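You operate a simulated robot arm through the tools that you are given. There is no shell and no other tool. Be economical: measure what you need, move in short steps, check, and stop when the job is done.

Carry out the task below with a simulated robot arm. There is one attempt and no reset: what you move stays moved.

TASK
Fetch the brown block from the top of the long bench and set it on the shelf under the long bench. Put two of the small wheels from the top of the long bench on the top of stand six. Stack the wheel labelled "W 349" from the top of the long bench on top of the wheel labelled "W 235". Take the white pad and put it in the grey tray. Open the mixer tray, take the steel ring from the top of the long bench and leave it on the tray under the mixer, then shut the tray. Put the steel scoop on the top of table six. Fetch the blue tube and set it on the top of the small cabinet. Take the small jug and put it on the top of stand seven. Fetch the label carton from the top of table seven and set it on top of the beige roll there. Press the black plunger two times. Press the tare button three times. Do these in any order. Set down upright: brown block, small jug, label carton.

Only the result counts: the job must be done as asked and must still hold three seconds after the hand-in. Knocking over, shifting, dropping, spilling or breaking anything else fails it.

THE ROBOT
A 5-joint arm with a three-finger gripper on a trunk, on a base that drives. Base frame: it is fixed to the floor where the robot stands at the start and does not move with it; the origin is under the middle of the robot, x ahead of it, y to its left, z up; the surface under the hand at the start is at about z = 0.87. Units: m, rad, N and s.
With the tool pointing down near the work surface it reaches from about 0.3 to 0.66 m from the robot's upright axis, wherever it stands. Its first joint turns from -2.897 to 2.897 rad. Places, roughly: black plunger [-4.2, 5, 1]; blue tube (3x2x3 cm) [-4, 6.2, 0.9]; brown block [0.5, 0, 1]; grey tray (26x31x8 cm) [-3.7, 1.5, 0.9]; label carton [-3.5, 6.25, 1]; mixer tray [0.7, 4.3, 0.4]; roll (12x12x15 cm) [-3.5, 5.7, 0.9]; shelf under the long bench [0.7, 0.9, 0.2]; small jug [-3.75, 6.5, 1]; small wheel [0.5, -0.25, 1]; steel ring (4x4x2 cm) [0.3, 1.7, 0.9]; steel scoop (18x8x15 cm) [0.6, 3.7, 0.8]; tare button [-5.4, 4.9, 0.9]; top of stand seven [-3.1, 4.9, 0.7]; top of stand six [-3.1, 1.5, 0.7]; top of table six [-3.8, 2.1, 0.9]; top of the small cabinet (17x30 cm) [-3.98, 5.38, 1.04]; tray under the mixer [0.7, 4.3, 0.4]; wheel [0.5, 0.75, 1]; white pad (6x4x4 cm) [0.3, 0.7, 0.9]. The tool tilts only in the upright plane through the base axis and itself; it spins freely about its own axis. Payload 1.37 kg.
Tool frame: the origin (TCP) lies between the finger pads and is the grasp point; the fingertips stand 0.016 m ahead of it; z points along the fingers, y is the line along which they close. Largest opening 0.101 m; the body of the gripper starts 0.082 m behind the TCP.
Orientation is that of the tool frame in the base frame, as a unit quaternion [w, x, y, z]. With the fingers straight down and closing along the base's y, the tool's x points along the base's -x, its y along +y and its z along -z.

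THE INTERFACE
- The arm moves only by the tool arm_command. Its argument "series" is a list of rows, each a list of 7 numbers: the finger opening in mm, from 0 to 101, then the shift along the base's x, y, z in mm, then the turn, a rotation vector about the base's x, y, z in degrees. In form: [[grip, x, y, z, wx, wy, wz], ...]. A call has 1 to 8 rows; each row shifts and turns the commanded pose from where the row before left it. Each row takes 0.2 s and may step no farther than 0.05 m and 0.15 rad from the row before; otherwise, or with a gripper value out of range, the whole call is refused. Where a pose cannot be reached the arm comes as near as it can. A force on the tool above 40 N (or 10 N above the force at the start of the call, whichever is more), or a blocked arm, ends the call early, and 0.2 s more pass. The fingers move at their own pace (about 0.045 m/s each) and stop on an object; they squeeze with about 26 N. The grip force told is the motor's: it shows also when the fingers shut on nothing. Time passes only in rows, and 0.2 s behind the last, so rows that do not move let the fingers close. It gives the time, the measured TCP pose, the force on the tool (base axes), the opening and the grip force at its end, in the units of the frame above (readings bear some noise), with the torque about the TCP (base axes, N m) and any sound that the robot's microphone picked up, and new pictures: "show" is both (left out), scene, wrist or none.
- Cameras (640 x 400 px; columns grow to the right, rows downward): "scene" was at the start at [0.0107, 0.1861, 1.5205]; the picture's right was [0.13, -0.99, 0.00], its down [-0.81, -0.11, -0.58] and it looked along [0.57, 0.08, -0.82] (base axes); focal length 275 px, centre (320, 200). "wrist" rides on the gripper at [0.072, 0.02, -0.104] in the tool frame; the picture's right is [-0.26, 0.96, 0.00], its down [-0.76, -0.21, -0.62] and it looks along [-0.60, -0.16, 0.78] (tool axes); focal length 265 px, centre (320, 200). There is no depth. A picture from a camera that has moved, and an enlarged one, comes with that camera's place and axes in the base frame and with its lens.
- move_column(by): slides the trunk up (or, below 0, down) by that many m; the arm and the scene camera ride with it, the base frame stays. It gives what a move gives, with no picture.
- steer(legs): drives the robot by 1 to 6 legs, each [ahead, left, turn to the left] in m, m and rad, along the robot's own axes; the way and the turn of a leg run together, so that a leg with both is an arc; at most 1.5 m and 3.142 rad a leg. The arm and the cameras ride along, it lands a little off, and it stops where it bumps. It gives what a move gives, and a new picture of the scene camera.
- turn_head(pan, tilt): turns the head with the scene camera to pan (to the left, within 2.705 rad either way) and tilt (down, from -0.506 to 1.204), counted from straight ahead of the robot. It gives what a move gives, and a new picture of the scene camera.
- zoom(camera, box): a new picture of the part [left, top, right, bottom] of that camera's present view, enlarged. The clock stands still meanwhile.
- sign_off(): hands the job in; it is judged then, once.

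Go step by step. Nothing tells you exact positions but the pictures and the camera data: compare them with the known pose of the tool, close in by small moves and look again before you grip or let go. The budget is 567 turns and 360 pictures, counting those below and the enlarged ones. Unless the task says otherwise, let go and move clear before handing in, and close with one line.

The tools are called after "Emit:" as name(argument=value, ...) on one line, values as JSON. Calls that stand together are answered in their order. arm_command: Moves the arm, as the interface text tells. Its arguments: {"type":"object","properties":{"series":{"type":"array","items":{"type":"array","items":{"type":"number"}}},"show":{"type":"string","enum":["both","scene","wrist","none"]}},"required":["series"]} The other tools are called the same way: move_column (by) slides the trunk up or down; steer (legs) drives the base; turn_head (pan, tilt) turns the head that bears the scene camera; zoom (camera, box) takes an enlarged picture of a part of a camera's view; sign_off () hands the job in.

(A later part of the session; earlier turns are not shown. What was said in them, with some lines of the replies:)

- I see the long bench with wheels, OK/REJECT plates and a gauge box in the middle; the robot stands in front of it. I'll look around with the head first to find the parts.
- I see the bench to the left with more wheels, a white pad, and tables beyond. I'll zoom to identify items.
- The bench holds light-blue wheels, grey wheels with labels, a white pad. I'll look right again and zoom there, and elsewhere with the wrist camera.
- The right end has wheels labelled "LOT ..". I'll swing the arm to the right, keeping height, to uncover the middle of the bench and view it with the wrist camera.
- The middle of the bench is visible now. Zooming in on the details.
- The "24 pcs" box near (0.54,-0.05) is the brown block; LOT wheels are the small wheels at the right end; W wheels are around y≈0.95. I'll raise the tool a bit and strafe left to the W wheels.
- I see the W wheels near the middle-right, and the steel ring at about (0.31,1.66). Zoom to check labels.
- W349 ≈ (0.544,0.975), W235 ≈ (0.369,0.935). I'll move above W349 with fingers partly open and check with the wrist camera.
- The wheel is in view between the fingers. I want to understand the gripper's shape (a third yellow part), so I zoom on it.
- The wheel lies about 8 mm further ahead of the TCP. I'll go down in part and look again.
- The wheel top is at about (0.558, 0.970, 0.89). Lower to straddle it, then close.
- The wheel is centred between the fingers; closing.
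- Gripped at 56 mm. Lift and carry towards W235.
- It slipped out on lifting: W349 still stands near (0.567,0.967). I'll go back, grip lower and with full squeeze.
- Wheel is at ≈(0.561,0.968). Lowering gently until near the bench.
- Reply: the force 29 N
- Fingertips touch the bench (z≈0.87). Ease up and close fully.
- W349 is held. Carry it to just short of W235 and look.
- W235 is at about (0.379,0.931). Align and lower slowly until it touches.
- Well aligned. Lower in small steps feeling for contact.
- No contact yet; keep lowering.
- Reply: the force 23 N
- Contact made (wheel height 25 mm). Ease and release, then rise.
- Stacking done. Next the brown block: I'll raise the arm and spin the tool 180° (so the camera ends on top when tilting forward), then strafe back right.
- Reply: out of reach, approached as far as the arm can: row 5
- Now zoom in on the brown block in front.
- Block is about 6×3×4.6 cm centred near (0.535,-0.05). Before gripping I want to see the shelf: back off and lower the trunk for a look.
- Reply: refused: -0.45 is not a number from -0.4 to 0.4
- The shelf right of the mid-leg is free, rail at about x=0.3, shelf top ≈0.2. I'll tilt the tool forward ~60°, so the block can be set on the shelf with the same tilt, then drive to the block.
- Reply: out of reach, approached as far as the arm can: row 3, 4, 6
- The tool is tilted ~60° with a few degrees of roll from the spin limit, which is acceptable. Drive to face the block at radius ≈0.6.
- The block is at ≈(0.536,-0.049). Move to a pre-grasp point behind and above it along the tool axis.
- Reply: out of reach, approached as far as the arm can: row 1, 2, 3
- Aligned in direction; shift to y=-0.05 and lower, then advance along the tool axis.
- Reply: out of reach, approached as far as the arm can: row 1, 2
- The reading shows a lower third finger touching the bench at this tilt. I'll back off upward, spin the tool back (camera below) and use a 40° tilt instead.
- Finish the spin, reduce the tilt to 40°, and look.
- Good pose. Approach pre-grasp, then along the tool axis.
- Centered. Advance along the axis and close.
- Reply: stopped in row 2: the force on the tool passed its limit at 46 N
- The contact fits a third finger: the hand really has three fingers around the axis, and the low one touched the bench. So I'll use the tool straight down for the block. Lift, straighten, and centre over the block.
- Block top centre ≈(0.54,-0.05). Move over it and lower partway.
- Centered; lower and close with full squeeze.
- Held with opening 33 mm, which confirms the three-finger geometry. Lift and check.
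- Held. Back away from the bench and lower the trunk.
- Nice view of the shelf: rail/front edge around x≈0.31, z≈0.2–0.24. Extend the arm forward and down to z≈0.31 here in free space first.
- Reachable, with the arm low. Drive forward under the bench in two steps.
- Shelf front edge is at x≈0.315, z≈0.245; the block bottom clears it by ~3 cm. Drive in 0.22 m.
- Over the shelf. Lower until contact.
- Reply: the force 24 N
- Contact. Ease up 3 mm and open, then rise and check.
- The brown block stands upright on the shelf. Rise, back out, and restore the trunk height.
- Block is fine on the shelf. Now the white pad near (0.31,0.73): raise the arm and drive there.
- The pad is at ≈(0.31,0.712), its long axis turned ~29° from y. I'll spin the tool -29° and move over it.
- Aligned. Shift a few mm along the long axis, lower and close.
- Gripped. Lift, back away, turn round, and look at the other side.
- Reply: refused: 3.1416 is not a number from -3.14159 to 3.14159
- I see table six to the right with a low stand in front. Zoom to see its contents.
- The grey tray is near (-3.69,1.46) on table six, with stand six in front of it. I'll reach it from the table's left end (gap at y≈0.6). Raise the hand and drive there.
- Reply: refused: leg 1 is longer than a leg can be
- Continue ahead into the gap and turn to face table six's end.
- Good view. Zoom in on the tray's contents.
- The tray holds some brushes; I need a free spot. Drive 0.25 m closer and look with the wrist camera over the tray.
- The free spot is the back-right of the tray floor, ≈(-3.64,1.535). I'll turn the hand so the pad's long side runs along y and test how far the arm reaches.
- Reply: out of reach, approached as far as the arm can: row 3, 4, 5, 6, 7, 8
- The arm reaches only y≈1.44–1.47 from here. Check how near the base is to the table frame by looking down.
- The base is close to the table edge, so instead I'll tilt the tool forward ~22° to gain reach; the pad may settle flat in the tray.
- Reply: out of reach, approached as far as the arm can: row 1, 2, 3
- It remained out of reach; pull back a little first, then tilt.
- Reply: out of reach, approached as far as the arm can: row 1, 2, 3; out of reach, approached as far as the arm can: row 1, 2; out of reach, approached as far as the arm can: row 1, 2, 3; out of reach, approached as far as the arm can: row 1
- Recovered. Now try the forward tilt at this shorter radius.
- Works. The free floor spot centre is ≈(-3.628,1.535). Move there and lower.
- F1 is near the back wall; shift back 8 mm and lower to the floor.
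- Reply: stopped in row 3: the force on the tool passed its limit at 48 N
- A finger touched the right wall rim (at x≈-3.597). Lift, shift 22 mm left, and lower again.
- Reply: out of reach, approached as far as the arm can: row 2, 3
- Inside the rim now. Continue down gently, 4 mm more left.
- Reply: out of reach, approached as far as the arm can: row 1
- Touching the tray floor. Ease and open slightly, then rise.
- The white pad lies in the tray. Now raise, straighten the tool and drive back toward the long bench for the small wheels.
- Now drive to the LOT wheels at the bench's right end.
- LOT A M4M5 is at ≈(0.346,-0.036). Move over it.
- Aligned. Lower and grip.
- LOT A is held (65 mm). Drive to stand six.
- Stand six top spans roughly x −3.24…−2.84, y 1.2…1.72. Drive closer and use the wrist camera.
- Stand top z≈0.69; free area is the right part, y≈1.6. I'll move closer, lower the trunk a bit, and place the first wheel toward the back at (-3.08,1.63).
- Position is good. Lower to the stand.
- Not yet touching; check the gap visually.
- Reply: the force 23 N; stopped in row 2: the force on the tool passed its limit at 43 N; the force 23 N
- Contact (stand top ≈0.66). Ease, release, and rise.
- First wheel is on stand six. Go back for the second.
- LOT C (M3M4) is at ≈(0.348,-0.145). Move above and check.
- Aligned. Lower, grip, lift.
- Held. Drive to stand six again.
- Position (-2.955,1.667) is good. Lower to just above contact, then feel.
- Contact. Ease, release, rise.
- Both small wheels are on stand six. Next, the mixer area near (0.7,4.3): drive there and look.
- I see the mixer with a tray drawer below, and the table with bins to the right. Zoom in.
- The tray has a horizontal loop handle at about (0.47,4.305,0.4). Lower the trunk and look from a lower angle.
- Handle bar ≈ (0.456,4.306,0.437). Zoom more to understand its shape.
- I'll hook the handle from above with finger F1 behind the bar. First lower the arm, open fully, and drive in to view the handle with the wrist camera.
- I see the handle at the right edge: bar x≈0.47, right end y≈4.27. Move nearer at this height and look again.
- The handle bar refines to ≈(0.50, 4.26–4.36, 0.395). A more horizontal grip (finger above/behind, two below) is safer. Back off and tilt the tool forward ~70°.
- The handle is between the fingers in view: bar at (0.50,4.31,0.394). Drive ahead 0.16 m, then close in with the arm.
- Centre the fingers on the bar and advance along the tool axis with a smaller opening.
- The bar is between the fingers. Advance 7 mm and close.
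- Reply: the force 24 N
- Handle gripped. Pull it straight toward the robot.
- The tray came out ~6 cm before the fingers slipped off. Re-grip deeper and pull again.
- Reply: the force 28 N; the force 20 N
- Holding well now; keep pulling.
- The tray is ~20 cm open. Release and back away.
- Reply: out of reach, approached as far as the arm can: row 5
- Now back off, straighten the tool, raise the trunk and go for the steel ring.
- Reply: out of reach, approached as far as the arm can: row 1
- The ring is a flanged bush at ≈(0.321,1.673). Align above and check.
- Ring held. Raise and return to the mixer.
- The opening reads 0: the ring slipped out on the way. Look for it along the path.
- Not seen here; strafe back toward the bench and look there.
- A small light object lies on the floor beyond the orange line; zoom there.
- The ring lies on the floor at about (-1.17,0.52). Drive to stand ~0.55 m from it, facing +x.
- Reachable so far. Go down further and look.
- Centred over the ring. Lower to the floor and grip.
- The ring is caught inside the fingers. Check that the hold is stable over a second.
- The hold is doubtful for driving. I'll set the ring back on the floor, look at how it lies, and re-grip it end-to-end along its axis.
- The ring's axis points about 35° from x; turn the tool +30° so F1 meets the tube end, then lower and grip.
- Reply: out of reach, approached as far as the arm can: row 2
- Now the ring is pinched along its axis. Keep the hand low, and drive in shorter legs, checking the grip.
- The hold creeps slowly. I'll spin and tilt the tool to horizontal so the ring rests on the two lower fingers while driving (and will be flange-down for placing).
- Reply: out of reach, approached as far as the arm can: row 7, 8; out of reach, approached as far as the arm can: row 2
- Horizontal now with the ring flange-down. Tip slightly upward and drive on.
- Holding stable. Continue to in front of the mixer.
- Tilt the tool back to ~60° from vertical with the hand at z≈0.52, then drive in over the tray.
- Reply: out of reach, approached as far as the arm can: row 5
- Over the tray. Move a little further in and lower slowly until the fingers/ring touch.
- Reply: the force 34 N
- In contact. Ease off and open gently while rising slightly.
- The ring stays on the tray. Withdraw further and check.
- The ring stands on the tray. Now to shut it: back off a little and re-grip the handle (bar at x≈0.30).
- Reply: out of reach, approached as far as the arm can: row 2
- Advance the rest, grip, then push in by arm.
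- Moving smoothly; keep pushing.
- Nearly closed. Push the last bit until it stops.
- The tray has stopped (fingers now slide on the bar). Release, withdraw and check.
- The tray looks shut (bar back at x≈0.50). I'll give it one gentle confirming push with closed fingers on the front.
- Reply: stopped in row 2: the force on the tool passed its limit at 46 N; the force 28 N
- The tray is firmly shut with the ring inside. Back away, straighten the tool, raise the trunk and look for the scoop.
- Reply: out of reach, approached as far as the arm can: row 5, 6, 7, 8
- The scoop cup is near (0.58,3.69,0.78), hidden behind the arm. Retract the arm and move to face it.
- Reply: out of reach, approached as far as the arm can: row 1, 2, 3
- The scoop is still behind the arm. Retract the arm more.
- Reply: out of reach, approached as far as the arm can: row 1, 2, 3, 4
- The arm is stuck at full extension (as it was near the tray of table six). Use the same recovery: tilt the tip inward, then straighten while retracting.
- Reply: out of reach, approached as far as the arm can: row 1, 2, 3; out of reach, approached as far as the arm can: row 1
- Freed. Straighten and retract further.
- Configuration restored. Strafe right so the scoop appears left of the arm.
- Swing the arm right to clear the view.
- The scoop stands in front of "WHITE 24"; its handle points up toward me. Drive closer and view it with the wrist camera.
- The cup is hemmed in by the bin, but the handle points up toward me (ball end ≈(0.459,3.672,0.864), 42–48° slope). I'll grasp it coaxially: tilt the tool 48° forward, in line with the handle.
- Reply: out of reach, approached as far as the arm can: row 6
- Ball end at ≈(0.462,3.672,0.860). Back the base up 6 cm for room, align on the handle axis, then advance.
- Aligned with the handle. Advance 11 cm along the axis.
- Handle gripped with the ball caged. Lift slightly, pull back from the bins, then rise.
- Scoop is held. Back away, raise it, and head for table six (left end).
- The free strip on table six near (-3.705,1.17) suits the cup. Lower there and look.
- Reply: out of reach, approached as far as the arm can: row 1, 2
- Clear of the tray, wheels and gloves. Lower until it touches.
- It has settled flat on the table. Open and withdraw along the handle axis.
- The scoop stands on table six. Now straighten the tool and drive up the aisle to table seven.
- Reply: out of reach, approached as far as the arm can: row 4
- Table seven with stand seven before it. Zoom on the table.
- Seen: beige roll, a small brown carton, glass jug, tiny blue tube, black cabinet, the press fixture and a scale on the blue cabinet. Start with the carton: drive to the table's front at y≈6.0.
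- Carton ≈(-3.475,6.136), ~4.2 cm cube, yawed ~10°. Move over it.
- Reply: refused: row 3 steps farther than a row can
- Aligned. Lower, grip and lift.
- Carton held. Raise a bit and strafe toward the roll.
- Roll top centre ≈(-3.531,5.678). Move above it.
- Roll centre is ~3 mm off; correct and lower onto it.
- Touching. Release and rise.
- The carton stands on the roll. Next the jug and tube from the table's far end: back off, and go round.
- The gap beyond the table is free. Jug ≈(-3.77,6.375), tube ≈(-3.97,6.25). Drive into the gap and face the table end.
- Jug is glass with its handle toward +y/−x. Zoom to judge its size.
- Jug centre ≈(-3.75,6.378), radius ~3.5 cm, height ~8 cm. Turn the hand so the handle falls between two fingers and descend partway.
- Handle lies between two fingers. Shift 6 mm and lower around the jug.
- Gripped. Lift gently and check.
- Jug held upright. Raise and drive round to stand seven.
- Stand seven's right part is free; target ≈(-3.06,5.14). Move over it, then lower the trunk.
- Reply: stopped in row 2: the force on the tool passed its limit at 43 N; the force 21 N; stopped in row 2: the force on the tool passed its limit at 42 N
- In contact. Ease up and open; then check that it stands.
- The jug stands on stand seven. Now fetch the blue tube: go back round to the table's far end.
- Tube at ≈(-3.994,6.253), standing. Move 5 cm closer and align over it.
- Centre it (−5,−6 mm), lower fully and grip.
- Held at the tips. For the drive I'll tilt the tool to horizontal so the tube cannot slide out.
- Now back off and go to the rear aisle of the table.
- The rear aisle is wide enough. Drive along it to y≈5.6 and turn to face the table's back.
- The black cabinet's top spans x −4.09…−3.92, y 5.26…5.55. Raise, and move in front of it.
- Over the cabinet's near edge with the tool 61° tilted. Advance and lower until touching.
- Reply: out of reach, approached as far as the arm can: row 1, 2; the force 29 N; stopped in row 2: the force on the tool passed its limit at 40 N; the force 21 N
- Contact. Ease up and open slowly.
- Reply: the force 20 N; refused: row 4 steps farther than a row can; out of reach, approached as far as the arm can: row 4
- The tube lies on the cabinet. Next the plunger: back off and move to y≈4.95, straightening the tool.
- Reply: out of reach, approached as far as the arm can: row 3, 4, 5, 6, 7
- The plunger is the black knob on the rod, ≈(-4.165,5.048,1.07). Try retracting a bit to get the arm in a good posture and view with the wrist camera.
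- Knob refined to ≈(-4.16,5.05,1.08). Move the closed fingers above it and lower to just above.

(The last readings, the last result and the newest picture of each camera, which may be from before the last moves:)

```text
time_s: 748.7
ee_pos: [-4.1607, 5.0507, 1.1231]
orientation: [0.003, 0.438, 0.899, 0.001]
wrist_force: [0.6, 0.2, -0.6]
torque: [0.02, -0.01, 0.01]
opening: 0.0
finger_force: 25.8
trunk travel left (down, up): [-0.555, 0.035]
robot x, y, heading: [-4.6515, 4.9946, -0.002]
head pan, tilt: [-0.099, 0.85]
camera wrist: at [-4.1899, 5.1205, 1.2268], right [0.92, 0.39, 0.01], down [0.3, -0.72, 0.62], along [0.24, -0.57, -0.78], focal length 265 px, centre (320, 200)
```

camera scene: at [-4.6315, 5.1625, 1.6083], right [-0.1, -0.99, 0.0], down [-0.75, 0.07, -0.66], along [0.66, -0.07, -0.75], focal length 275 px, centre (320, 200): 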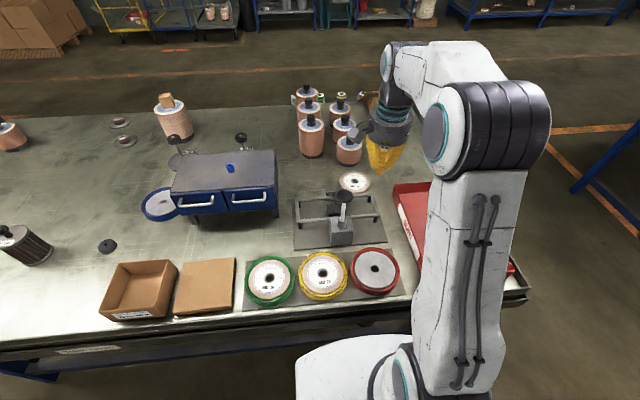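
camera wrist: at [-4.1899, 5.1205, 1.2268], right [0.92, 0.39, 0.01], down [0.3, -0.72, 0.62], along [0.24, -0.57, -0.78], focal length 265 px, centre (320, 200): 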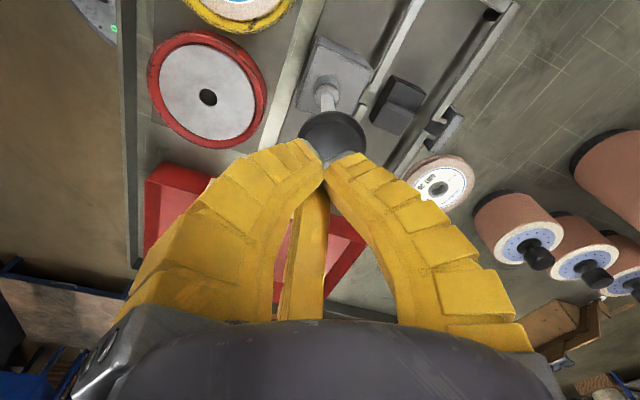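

Shift (+4,+9 mm) and press down.

Emit:
arm_command(series=[[0, 4, 9, -10, 0, 0, 0], [0, 0, 0, -10, 0, 0, 0], [0, 0, 0, -6, 0, 0, 0]], show="none")

Emit:
arm_command(series=[[0, 0, 0, -6, 0, 0, 0], [0, 0, 0, -6, 0, 0, 0], [0, 0, 0, -6, 0, 0, 0]], show="wrist")

```text
time_s: 749.5
ee_pos: [-4.1558, 5.0592, 1.0963]
orientation: [0.002, 0.437, 0.899, 0.002]
wrist_force: [0.3, -0.9, 0.1]
torque: [0.03, 0.01, 0.02]
opening: 0.0
finger_force: 26.5
trunk travel left (down, up): [-0.555, 0.035]
robot x, y, heading: [-4.6558, 4.9918, 0.002]
head pan, tilt: [-0.099, 0.85]
```

```text
time_s: 750.3
ee_pos: [-4.1565, 5.06, 1.0784]
orientation: [0.002, 0.438, 0.899, 0.002]
wrist_force: [0.8, -0.8, 3.5]
torque: [-0.02, 0.02, -0.01]
opening: 0.0
finger_force: 28.2
trunk travel left (down, up): [-0.555, 0.035]
robot x, y, heading: [-4.6506, 4.9926, -0.001]
head pan, tilt: [-0.099, 0.85]
camera wrist: at [-4.1857, 5.129, 1.1831], right [0.92, 0.39, 0.01], down [0.3, -0.72, 0.62], along [0.24, -0.57, -0.78], focal length 265 px, centre (320, 200)
```

wrist: 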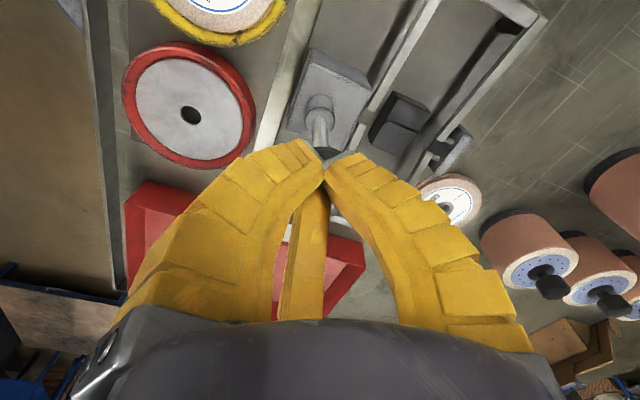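

In contact. Press further.

Emit:
arm_command(series=[[0, 0, 0, -6, 0, 0, 0], [0, 0, 0, -6, 0, 0, 0], [0, 0, 0, -6, 0, 0, 0]], show="none")

Emit:
arm_command(series=[[0, 0, 0, -6, 0, 0, 0], [0, 0, 0, -6, 0, 0, 0], [0, 0, 0, -6, 0, 0, 0]], show="none")

```text
time_s: 751.1
ee_pos: [-4.1567, 5.0597, 1.0591]
orientation: [0.002, 0.438, 0.899, 0.001]
wrist_force: [-0.2, 0.8, 3.3]
torque: [-0.01, -0.02, -0.02]
opening: 0.0059
finger_force: 28.2
trunk travel left (down, up): [-0.555, 0.035]
robot x, y, heading: [-4.6471, 4.9964, 0.002]
head pan, tilt: [-0.099, 0.85]
```

```text
time_s: 751.9
ee_pos: [-4.1565, 5.0599, 1.0434]
orientation: [0.001, 0.438, 0.899, 0.001]
wrist_force: [-1.5, 0.6, 3.8]
torque: [0.0, 0.03, 0.0]
opening: 0.0002
finger_force: 27.7
trunk travel left (down, up): [-0.555, 0.035]
robot x, y, heading: [-4.648, 4.9948, -0.003]
head pan, tilt: [-0.099, 0.85]
```

Emit:
arm_command(series=[[0, 0, 0, -6, 0, 0, 0], [0, 0, 0, -6, 0, 0, 0], [0, 0, 0, -6, 0, 0, 0]], show="wrist")

```text
time_s: 752.7
ee_pos: [-4.1548, 5.0593, 1.0236]
orientation: [0.002, 0.438, 0.899, 0.001]
wrist_force: [-0.8, 0.4, 4.0]
torque: [-0.01, 0.01, -0.05]
opening: 0.0058
finger_force: 28.3
trunk travel left (down, up): [-0.555, 0.035]
robot x, y, heading: [-4.6495, 4.9956, -0.0]
head pan, tilt: [-0.099, 0.85]
camera wrist: at [-4.1853, 5.1287, 1.1291], right [0.92, 0.39, 0.0], down [0.3, -0.72, 0.62], along [0.24, -0.57, -0.78], focal length 265 px, centre (320, 200)
```

wrist: 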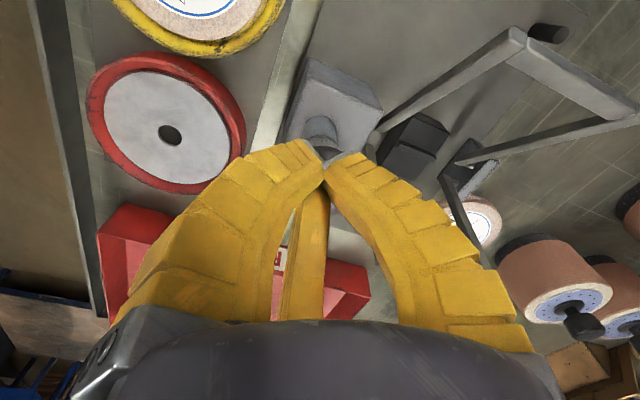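

The plunger is travelling down. Continue to the end stop.

Emit:
arm_command(series=[[0, 0, 0, -5, 0, 0, 0], [0, 0, 0, -5, 0, 0, 0], [0, 0, 0, -4, 0, 0, 0]], show="none")

Emit:
arm_command(series=[[0, 0, 0, -4, 0, 0, 0], [0, 0, 0, -4, 0, 0, 0], [0, 0, 0, -3, 0, 0, 0]], show="none")

```text
time_s: 753.5
ee_pos: [-4.1563, 5.0585, 1.0104]
orientation: [0.002, 0.437, 0.899, 0.001]
wrist_force: [-1.4, 0.5, 3.7]
torque: [-0.01, 0.01, -0.03]
opening: 0.0058
finger_force: 28.1
trunk travel left (down, up): [-0.555, 0.035]
robot x, y, heading: [-4.6483, 4.9941, 0.002]
head pan, tilt: [-0.099, 0.85]
```

```text
time_s: 754.3
ee_pos: [-4.1558, 5.059, 1.0005]
orientation: [0.003, 0.438, 0.899, 0.002]
wrist_force: [-0.4, 1.2, 14.9]
torque: [-0.01, 0.02, 0.03]
opening: 0.0057
finger_force: 28.3
trunk travel left (down, up): [-0.555, 0.035]
robot x, y, heading: [-4.6503, 4.9954, 0.0]
head pan, tilt: [-0.099, 0.85]
heard: click
```

Click heard: one press. Rise fully to let it return, then press again.

Emit:
arm_command(series=[[0, 0, 0, 20, 0, 0, 0], [0, 0, 0, 25, 0, 0, 0], [0, 0, 0, 25, 0, 0, 0], [0, 0, 0, 25, 0, 0, 0], [0, 0, 0, 20, 0, 0, 0], [0, 0, 0, 0, 0, 0, 0]], show="wrist")

```text
time_s: 755.7
ee_pos: [-4.1557, 5.0603, 1.1139]
orientation: [0.002, 0.437, 0.899, 0.001]
wrist_force: [0.0, -0.1, -0.3]
torque: [0.02, 0.0, 0.01]
opening: 0.0
finger_force: 28.0
trunk travel left (down, up): [-0.555, 0.035]
robot x, y, heading: [-4.6509, 4.9938, 0.005]
head pan, tilt: [-0.099, 0.85]
camera wrist: at [-4.1858, 5.1299, 1.2187], right [0.92, 0.39, 0.0], down [0.3, -0.72, 0.62], along [0.24, -0.57, -0.78], focal length 265 px, centre (320, 200)
```

wrist: 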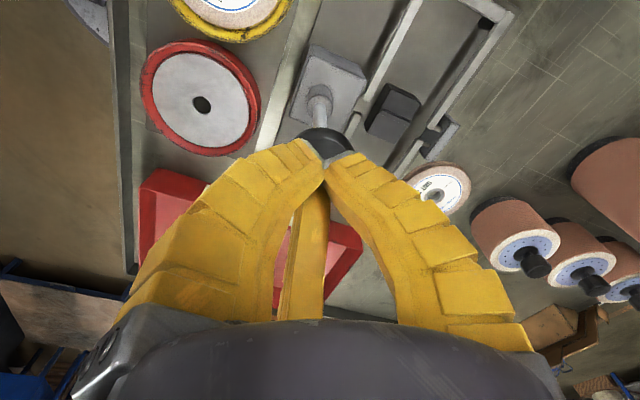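

It sprang back. Second press.

Emit:
arm_command(series=[[0, 0, 0, -20, 0, 0, 0], [0, 0, 0, -20, 0, 0, 0], [0, 0, 0, -20, 0, 0, 0], [0, 0, 0, -20, 0, 0, 0], [0, 0, 0, -20, 0, 0, 0], [0, 0, 0, -6, 0, 0, 0], [0, 0, 0, -5, 0, 0, 0], [0, 0, 0, -3, 0, 0, 0]], show="none")

```text
time_s: 757.5
ee_pos: [-4.1575, 5.0598, 1.0011]
orientation: [0.004, 0.438, 0.899, 0.001]
wrist_force: [-3.1, -0.3, 13.0]
torque: [-0.07, 0.02, 0.05]
opening: 0.0061
finger_force: 27.7
trunk travel left (down, up): [-0.555, 0.035]
robot x, y, heading: [-4.6454, 4.9903, 0.001]
head pan, tilt: [-0.099, 0.85]
heard: click
```

Second click heard. Rise, then turn round to the scale behind.

Emit:
arm_command(series=[[0, 0, 0, 25, 0, 0, 0], [0, 0, 0, 40, 0, 0, 0], [0, 0, 0, 45, 0, 0, 0], [0, 0, 0, 45, 0, 0, 0], [0, -30, 0, 20, 0, 0, 0]], show="none")

Emit:
steer(legs=[[-0.2, -0.05, 0], [0, 0, 3.14]])

Emit:
turn_head(pan=0.0, tilt=0.8)

```text
time_s: 758.7
ee_pos: [-4.1863, 5.0592, 1.1782]
orientation: [0.003, 0.438, 0.899, 0.002]
wrist_force: [0.4, 0.3, -0.3]
torque: [0.0, -0.05, 0.01]
opening: 0.0003
finger_force: 28.2
trunk travel left (down, up): [-0.555, 0.035]
robot x, y, heading: [-4.649, 4.9923, -0.001]
head pan, tilt: [-0.099, 0.85]
```

```text
time_s: 767.6
ee_pos: [-5.3154, 4.8876, 1.1775]
orientation: [0.001, 0.895, -0.445, -0.002]
wrist_force: [0.3, 0.0, 0.6]
torque: [0.02, 0.01, -0.04]
opening: 0.0002
finger_force: 28.1
trunk travel left (down, up): [-0.555, 0.035]
robot x, y, heading: [-4.8505, 4.9442, 3.119]
head pan, tilt: [-0.099, 0.85]
camera scene: at [-4.8712, 4.7783, 1.6083], right [0.12, 0.99, 0.0], down [0.75, -0.09, -0.66], along [-0.66, 0.08, -0.75], focal length 275 px, centre (320, 200)
```

scene: 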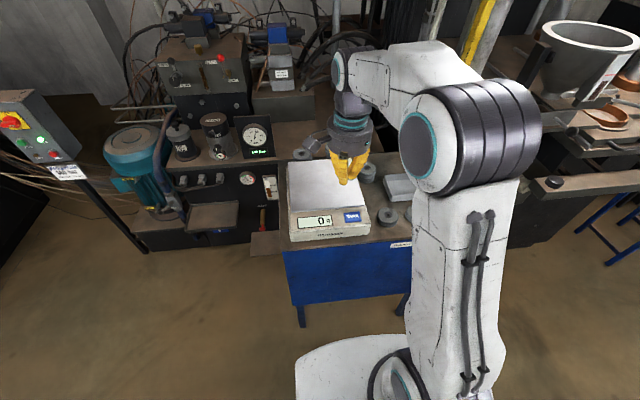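

```text
time_s: 768.3
ee_pos: [-5.3148, 4.8865, 1.1773]
orientation: [0.001, 0.895, -0.446, -0.001]
wrist_force: [-0.4, -0.7, 0.5]
torque: [-0.02, 0.01, -0.03]
opening: 0.0001
finger_force: 28.0
trunk travel left (down, up): [-0.555, 0.035]
robot x, y, heading: [-4.8484, 4.9461, 3.125]
head pan, tilt: [0.0, 0.799]
camera scene: at [-4.8742, 4.7706, 1.6123], right [0.02, 1.0, 0.0], down [0.72, -0.01, -0.7], along [-0.7, 0.01, -0.72], focal length 275 px, centre (320, 200)
```

scene: 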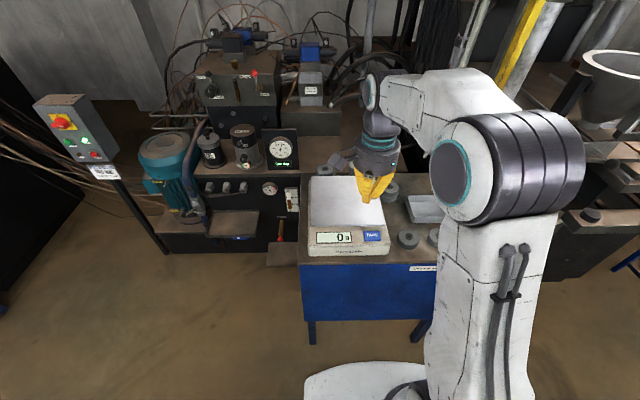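

The blue TARE button is at ≈(-5.397,4.945,0.91). Move above it.

Emit:
arm_command(series=[[0, -27, 20, -30, 0, 0, 0], [0, -27, 20, -30, 0, 0, 0], [0, -27, 19, -30, 0, 0, 0], [0, 0, 0, -40, 0, 0, 0], [0, 0, 0, -30, 0, 0, 0]], show="both")

```text
time_s: 769.5
ee_pos: [-5.3981, 4.9462, 1.017]
orientation: [0.001, 0.895, -0.445, -0.002]
wrist_force: [0.4, 0.0, -0.3]
torque: [-0.07, -0.05, 0.01]
opening: 0.0
finger_force: 28.1
trunk travel left (down, up): [-0.555, 0.035]
robot x, y, heading: [-4.8546, 4.9459, 3.123]
head pan, tilt: [0.0, 0.799]
camera scene: at [-4.8747, 4.7706, 1.6124], right [0.02, 1.0, 0.0], down [0.72, -0.01, -0.7], along [-0.7, 0.01, -0.72], focal length 275 px, centre (320, 200)
camera wrist: at [-5.3685, 4.8776, 1.1219], right [-0.93, -0.37, 0.0], down [-0.29, 0.73, 0.62], along [-0.23, 0.58, -0.78], focal length 265 px, centre (320, 200)
```

scene: 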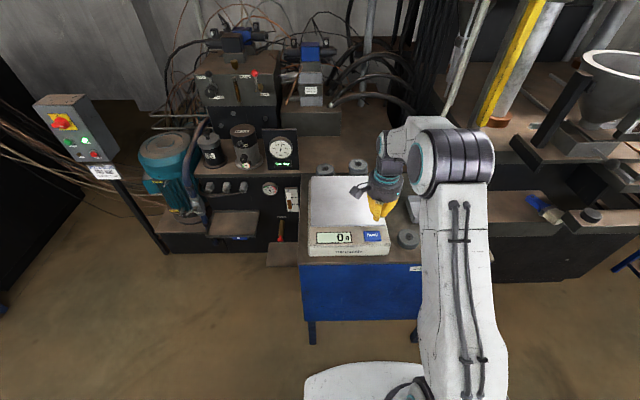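
wrist: 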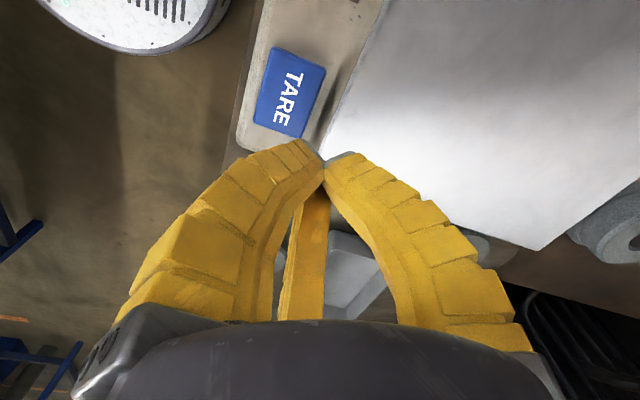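

Refined: button ≈(-5.370,4.932,0.944). Shift over it and lower to just above.

Emit:
arm_command(series=[[0, 28, -14, 0, 0, 0, 0], [0, 0, 0, -25, 0, 0, 0], [0, 0, 0, -12, 0, 0, 0]], show="wrist")

```text
time_s: 770.3
ee_pos: [-5.3698, 4.931, 0.9803]
orientation: [0.0, 0.896, -0.445, -0.002]
wrist_force: [0.0, 0.5, 0.8]
torque: [0.01, 0.0, -0.02]
opening: 0.0
finger_force: 28.1
trunk travel left (down, up): [-0.555, 0.035]
robot x, y, heading: [-4.8505, 4.9448, 3.122]
head pan, tilt: [0.0, 0.799]
camera wrist: at [-5.3411, 4.8627, 1.0851], right [-0.93, -0.37, 0.0], down [-0.29, 0.73, 0.62], along [-0.23, 0.58, -0.78], focal length 265 px, centre (320, 200)
```

wrist: 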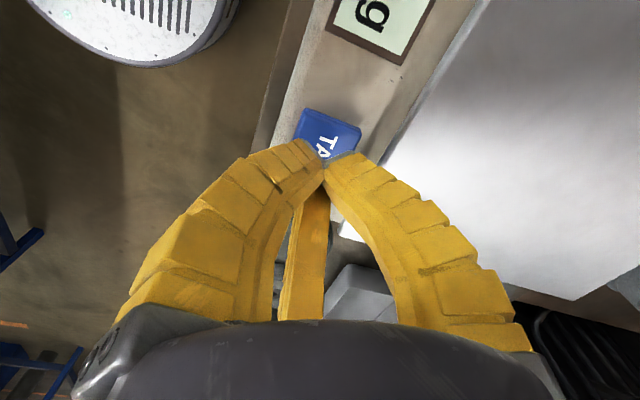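

Well over the button. Press down gently.

Emit:
arm_command(series=[[0, 0, 0, -10, 0, 0, 0], [0, 0, 0, -6, 0, 0, 0], [0, 0, 0, -3, 0, 0, 0]], show="none")

Emit:
arm_command(series=[[0, 0, 0, -3, 0, 0, 0], [0, 0, 0, -3, 0, 0, 0]], show="none")

```text
time_s: 771.1
ee_pos: [-5.3691, 4.9321, 0.9608]
orientation: [0.002, 0.896, -0.445, -0.002]
wrist_force: [-0.4, -0.1, 0.1]
torque: [-0.01, 0.03, 0.0]
opening: 0.0
finger_force: 28.2
trunk travel left (down, up): [-0.555, 0.035]
robot x, y, heading: [-4.8522, 4.9429, 3.124]
head pan, tilt: [0.0, 0.799]
```

```text
time_s: 771.7
ee_pos: [-5.368, 4.9324, 0.9575]
orientation: [0.002, 0.895, -0.446, -0.003]
wrist_force: [0.6, -2.5, 3.8]
torque: [-0.01, 0.0, 0.04]
opening: 0.006
finger_force: 28.1
trunk travel left (down, up): [-0.555, 0.035]
robot x, y, heading: [-4.8487, 4.9423, 3.126]
head pan, tilt: [0.0, 0.799]
heard: click
```

Click 1. Release and press again.

Emit:
arm_command(series=[[0, 0, 0, 8, 0, 0, 0], [0, 0, 0, 10, 0, 0, 0], [0, 0, 0, 0, 0, 0, 0]], show="none")

Emit:
arm_command(series=[[0, 0, 0, -10, 0, 0, 0], [0, 0, 0, -5, 0, 0, 0], [0, 0, 0, -3, 0, 0, 0]], show="none")

```text
time_s: 772.5
ee_pos: [-5.368, 4.933, 0.9741]
orientation: [0.001, 0.895, -0.446, -0.001]
wrist_force: [0.1, -0.1, -0.2]
torque: [0.02, 0.0, 0.01]
opening: 0.0
finger_force: 27.5
trunk travel left (down, up): [-0.555, 0.035]
robot x, y, heading: [-4.8521, 4.9463, 3.124]
head pan, tilt: [0.0, 0.799]
```

```text
time_s: 773.3
ee_pos: [-5.3675, 4.9329, 0.9557]
orientation: [0.001, 0.895, -0.446, -0.003]
wrist_force: [-0.3, -0.3, 3.1]
torque: [-0.01, 0.03, -0.02]
opening: 0.0061
finger_force: 28.4
trunk travel left (down, up): [-0.555, 0.035]
robot x, y, heading: [-4.8463, 4.9454, 3.126]
head pan, tilt: [0.0, 0.799]
heard: click
```

Click 2. Once more.

Emit:
arm_command(series=[[0, 0, 0, 8, 0, 0, 0], [0, 0, 0, 10, 0, 0, 0], [0, 0, 0, 0, 0, 0, 0]], show="none")

Emit:
arm_command(series=[[0, 0, 0, -10, 0, 0, 0], [0, 0, 0, -5, 0, 0, 0], [0, 0, 0, -3, 0, 0, 0]], show="none")

```text
time_s: 774.1
ee_pos: [-5.3673, 4.9317, 0.9738]
orientation: [0.001, 0.895, -0.446, 0.0]
wrist_force: [0.1, -0.2, 0.5]
torque: [-0.01, 0.04, -0.01]
opening: 0.0
finger_force: 28.4
trunk travel left (down, up): [-0.555, 0.035]
robot x, y, heading: [-4.8507, 4.9468, 3.128]
head pan, tilt: [0.0, 0.799]
```

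```text
time_s: 774.9
ee_pos: [-5.3683, 4.9324, 0.9552]
orientation: [0.002, 0.895, -0.445, -0.003]
wrist_force: [-1.6, 0.8, 3.7]
torque: [0.0, 0.02, -0.01]
opening: 0.0062
finger_force: 28.0
trunk travel left (down, up): [-0.555, 0.035]
robot x, y, heading: [-4.8462, 4.9435, 3.122]
head pan, tilt: [0.0, 0.799]
heard: click
```

Third click heard. Rise clear of the scale and look once at the table behind to confirm the tube and carton.

Emit:
arm_command(series=[[0, 0, 0, 20, 0, 0, 0], [0, 0, 0, 45, 0, 0, 0], [0, 0, 0, 45, 0, 0, 0], [0, 0, 0, 45, 0, 0, 0]], show="none")

Emit:
turn_head(pan=-2.6, tilt=0.5)

```text
time_s: 775.9
ee_pos: [-5.3676, 4.9328, 1.1103]
orientation: [0.001, 0.895, -0.445, -0.001]
wrist_force: [-0.1, 0.4, -0.3]
torque: [0.01, 0.02, 0.03]
opening: 0.0
finger_force: 27.8
trunk travel left (down, up): [-0.555, 0.035]
robot x, y, heading: [-4.8485, 4.9438, 3.123]
head pan, tilt: [0.0, 0.799]
```

```text
time_s: 778.2
ee_pos: [-5.3678, 4.9331, 1.1084]
orientation: [0.001, 0.895, -0.446, -0.001]
wrist_force: [0.4, -0.3, -0.3]
torque: [0.01, 0.02, -0.01]
opening: 0.0
finger_force: 28.0
trunk travel left (down, up): [-0.555, 0.035]
robot x, y, heading: [-4.8473, 4.9448, 3.122]
head pan, tilt: [-2.601, 0.499]
camera scene: at [-4.7148, 4.8148, 1.6383], right [0.5, -0.87, 0.0], down [-0.41, -0.24, -0.88], along [0.76, 0.44, -0.48], focal length 275 px, centre (320, 200)
```

scene: 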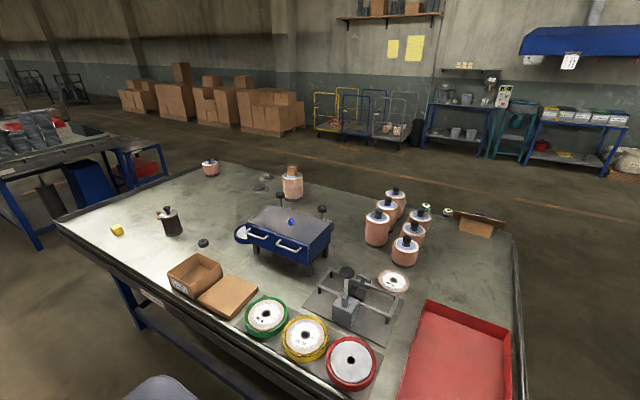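

The tube is on the cabinet, the carton is on the roll, the plunger clicked twice and the tare button three times. The other jobs were checked as I finished each one, so I'm handing in.

Emit:
sign_off()

```text
The job is handed in.
```

I did every item on the list and handed the job in; the result has not come back yet. The steel ring slipped onto the floor once on the way to the mixer. I picked it up, left it on the tray and shut the tray. I took the "LOT" wheels at the right end of the long bench to be the small wheels.
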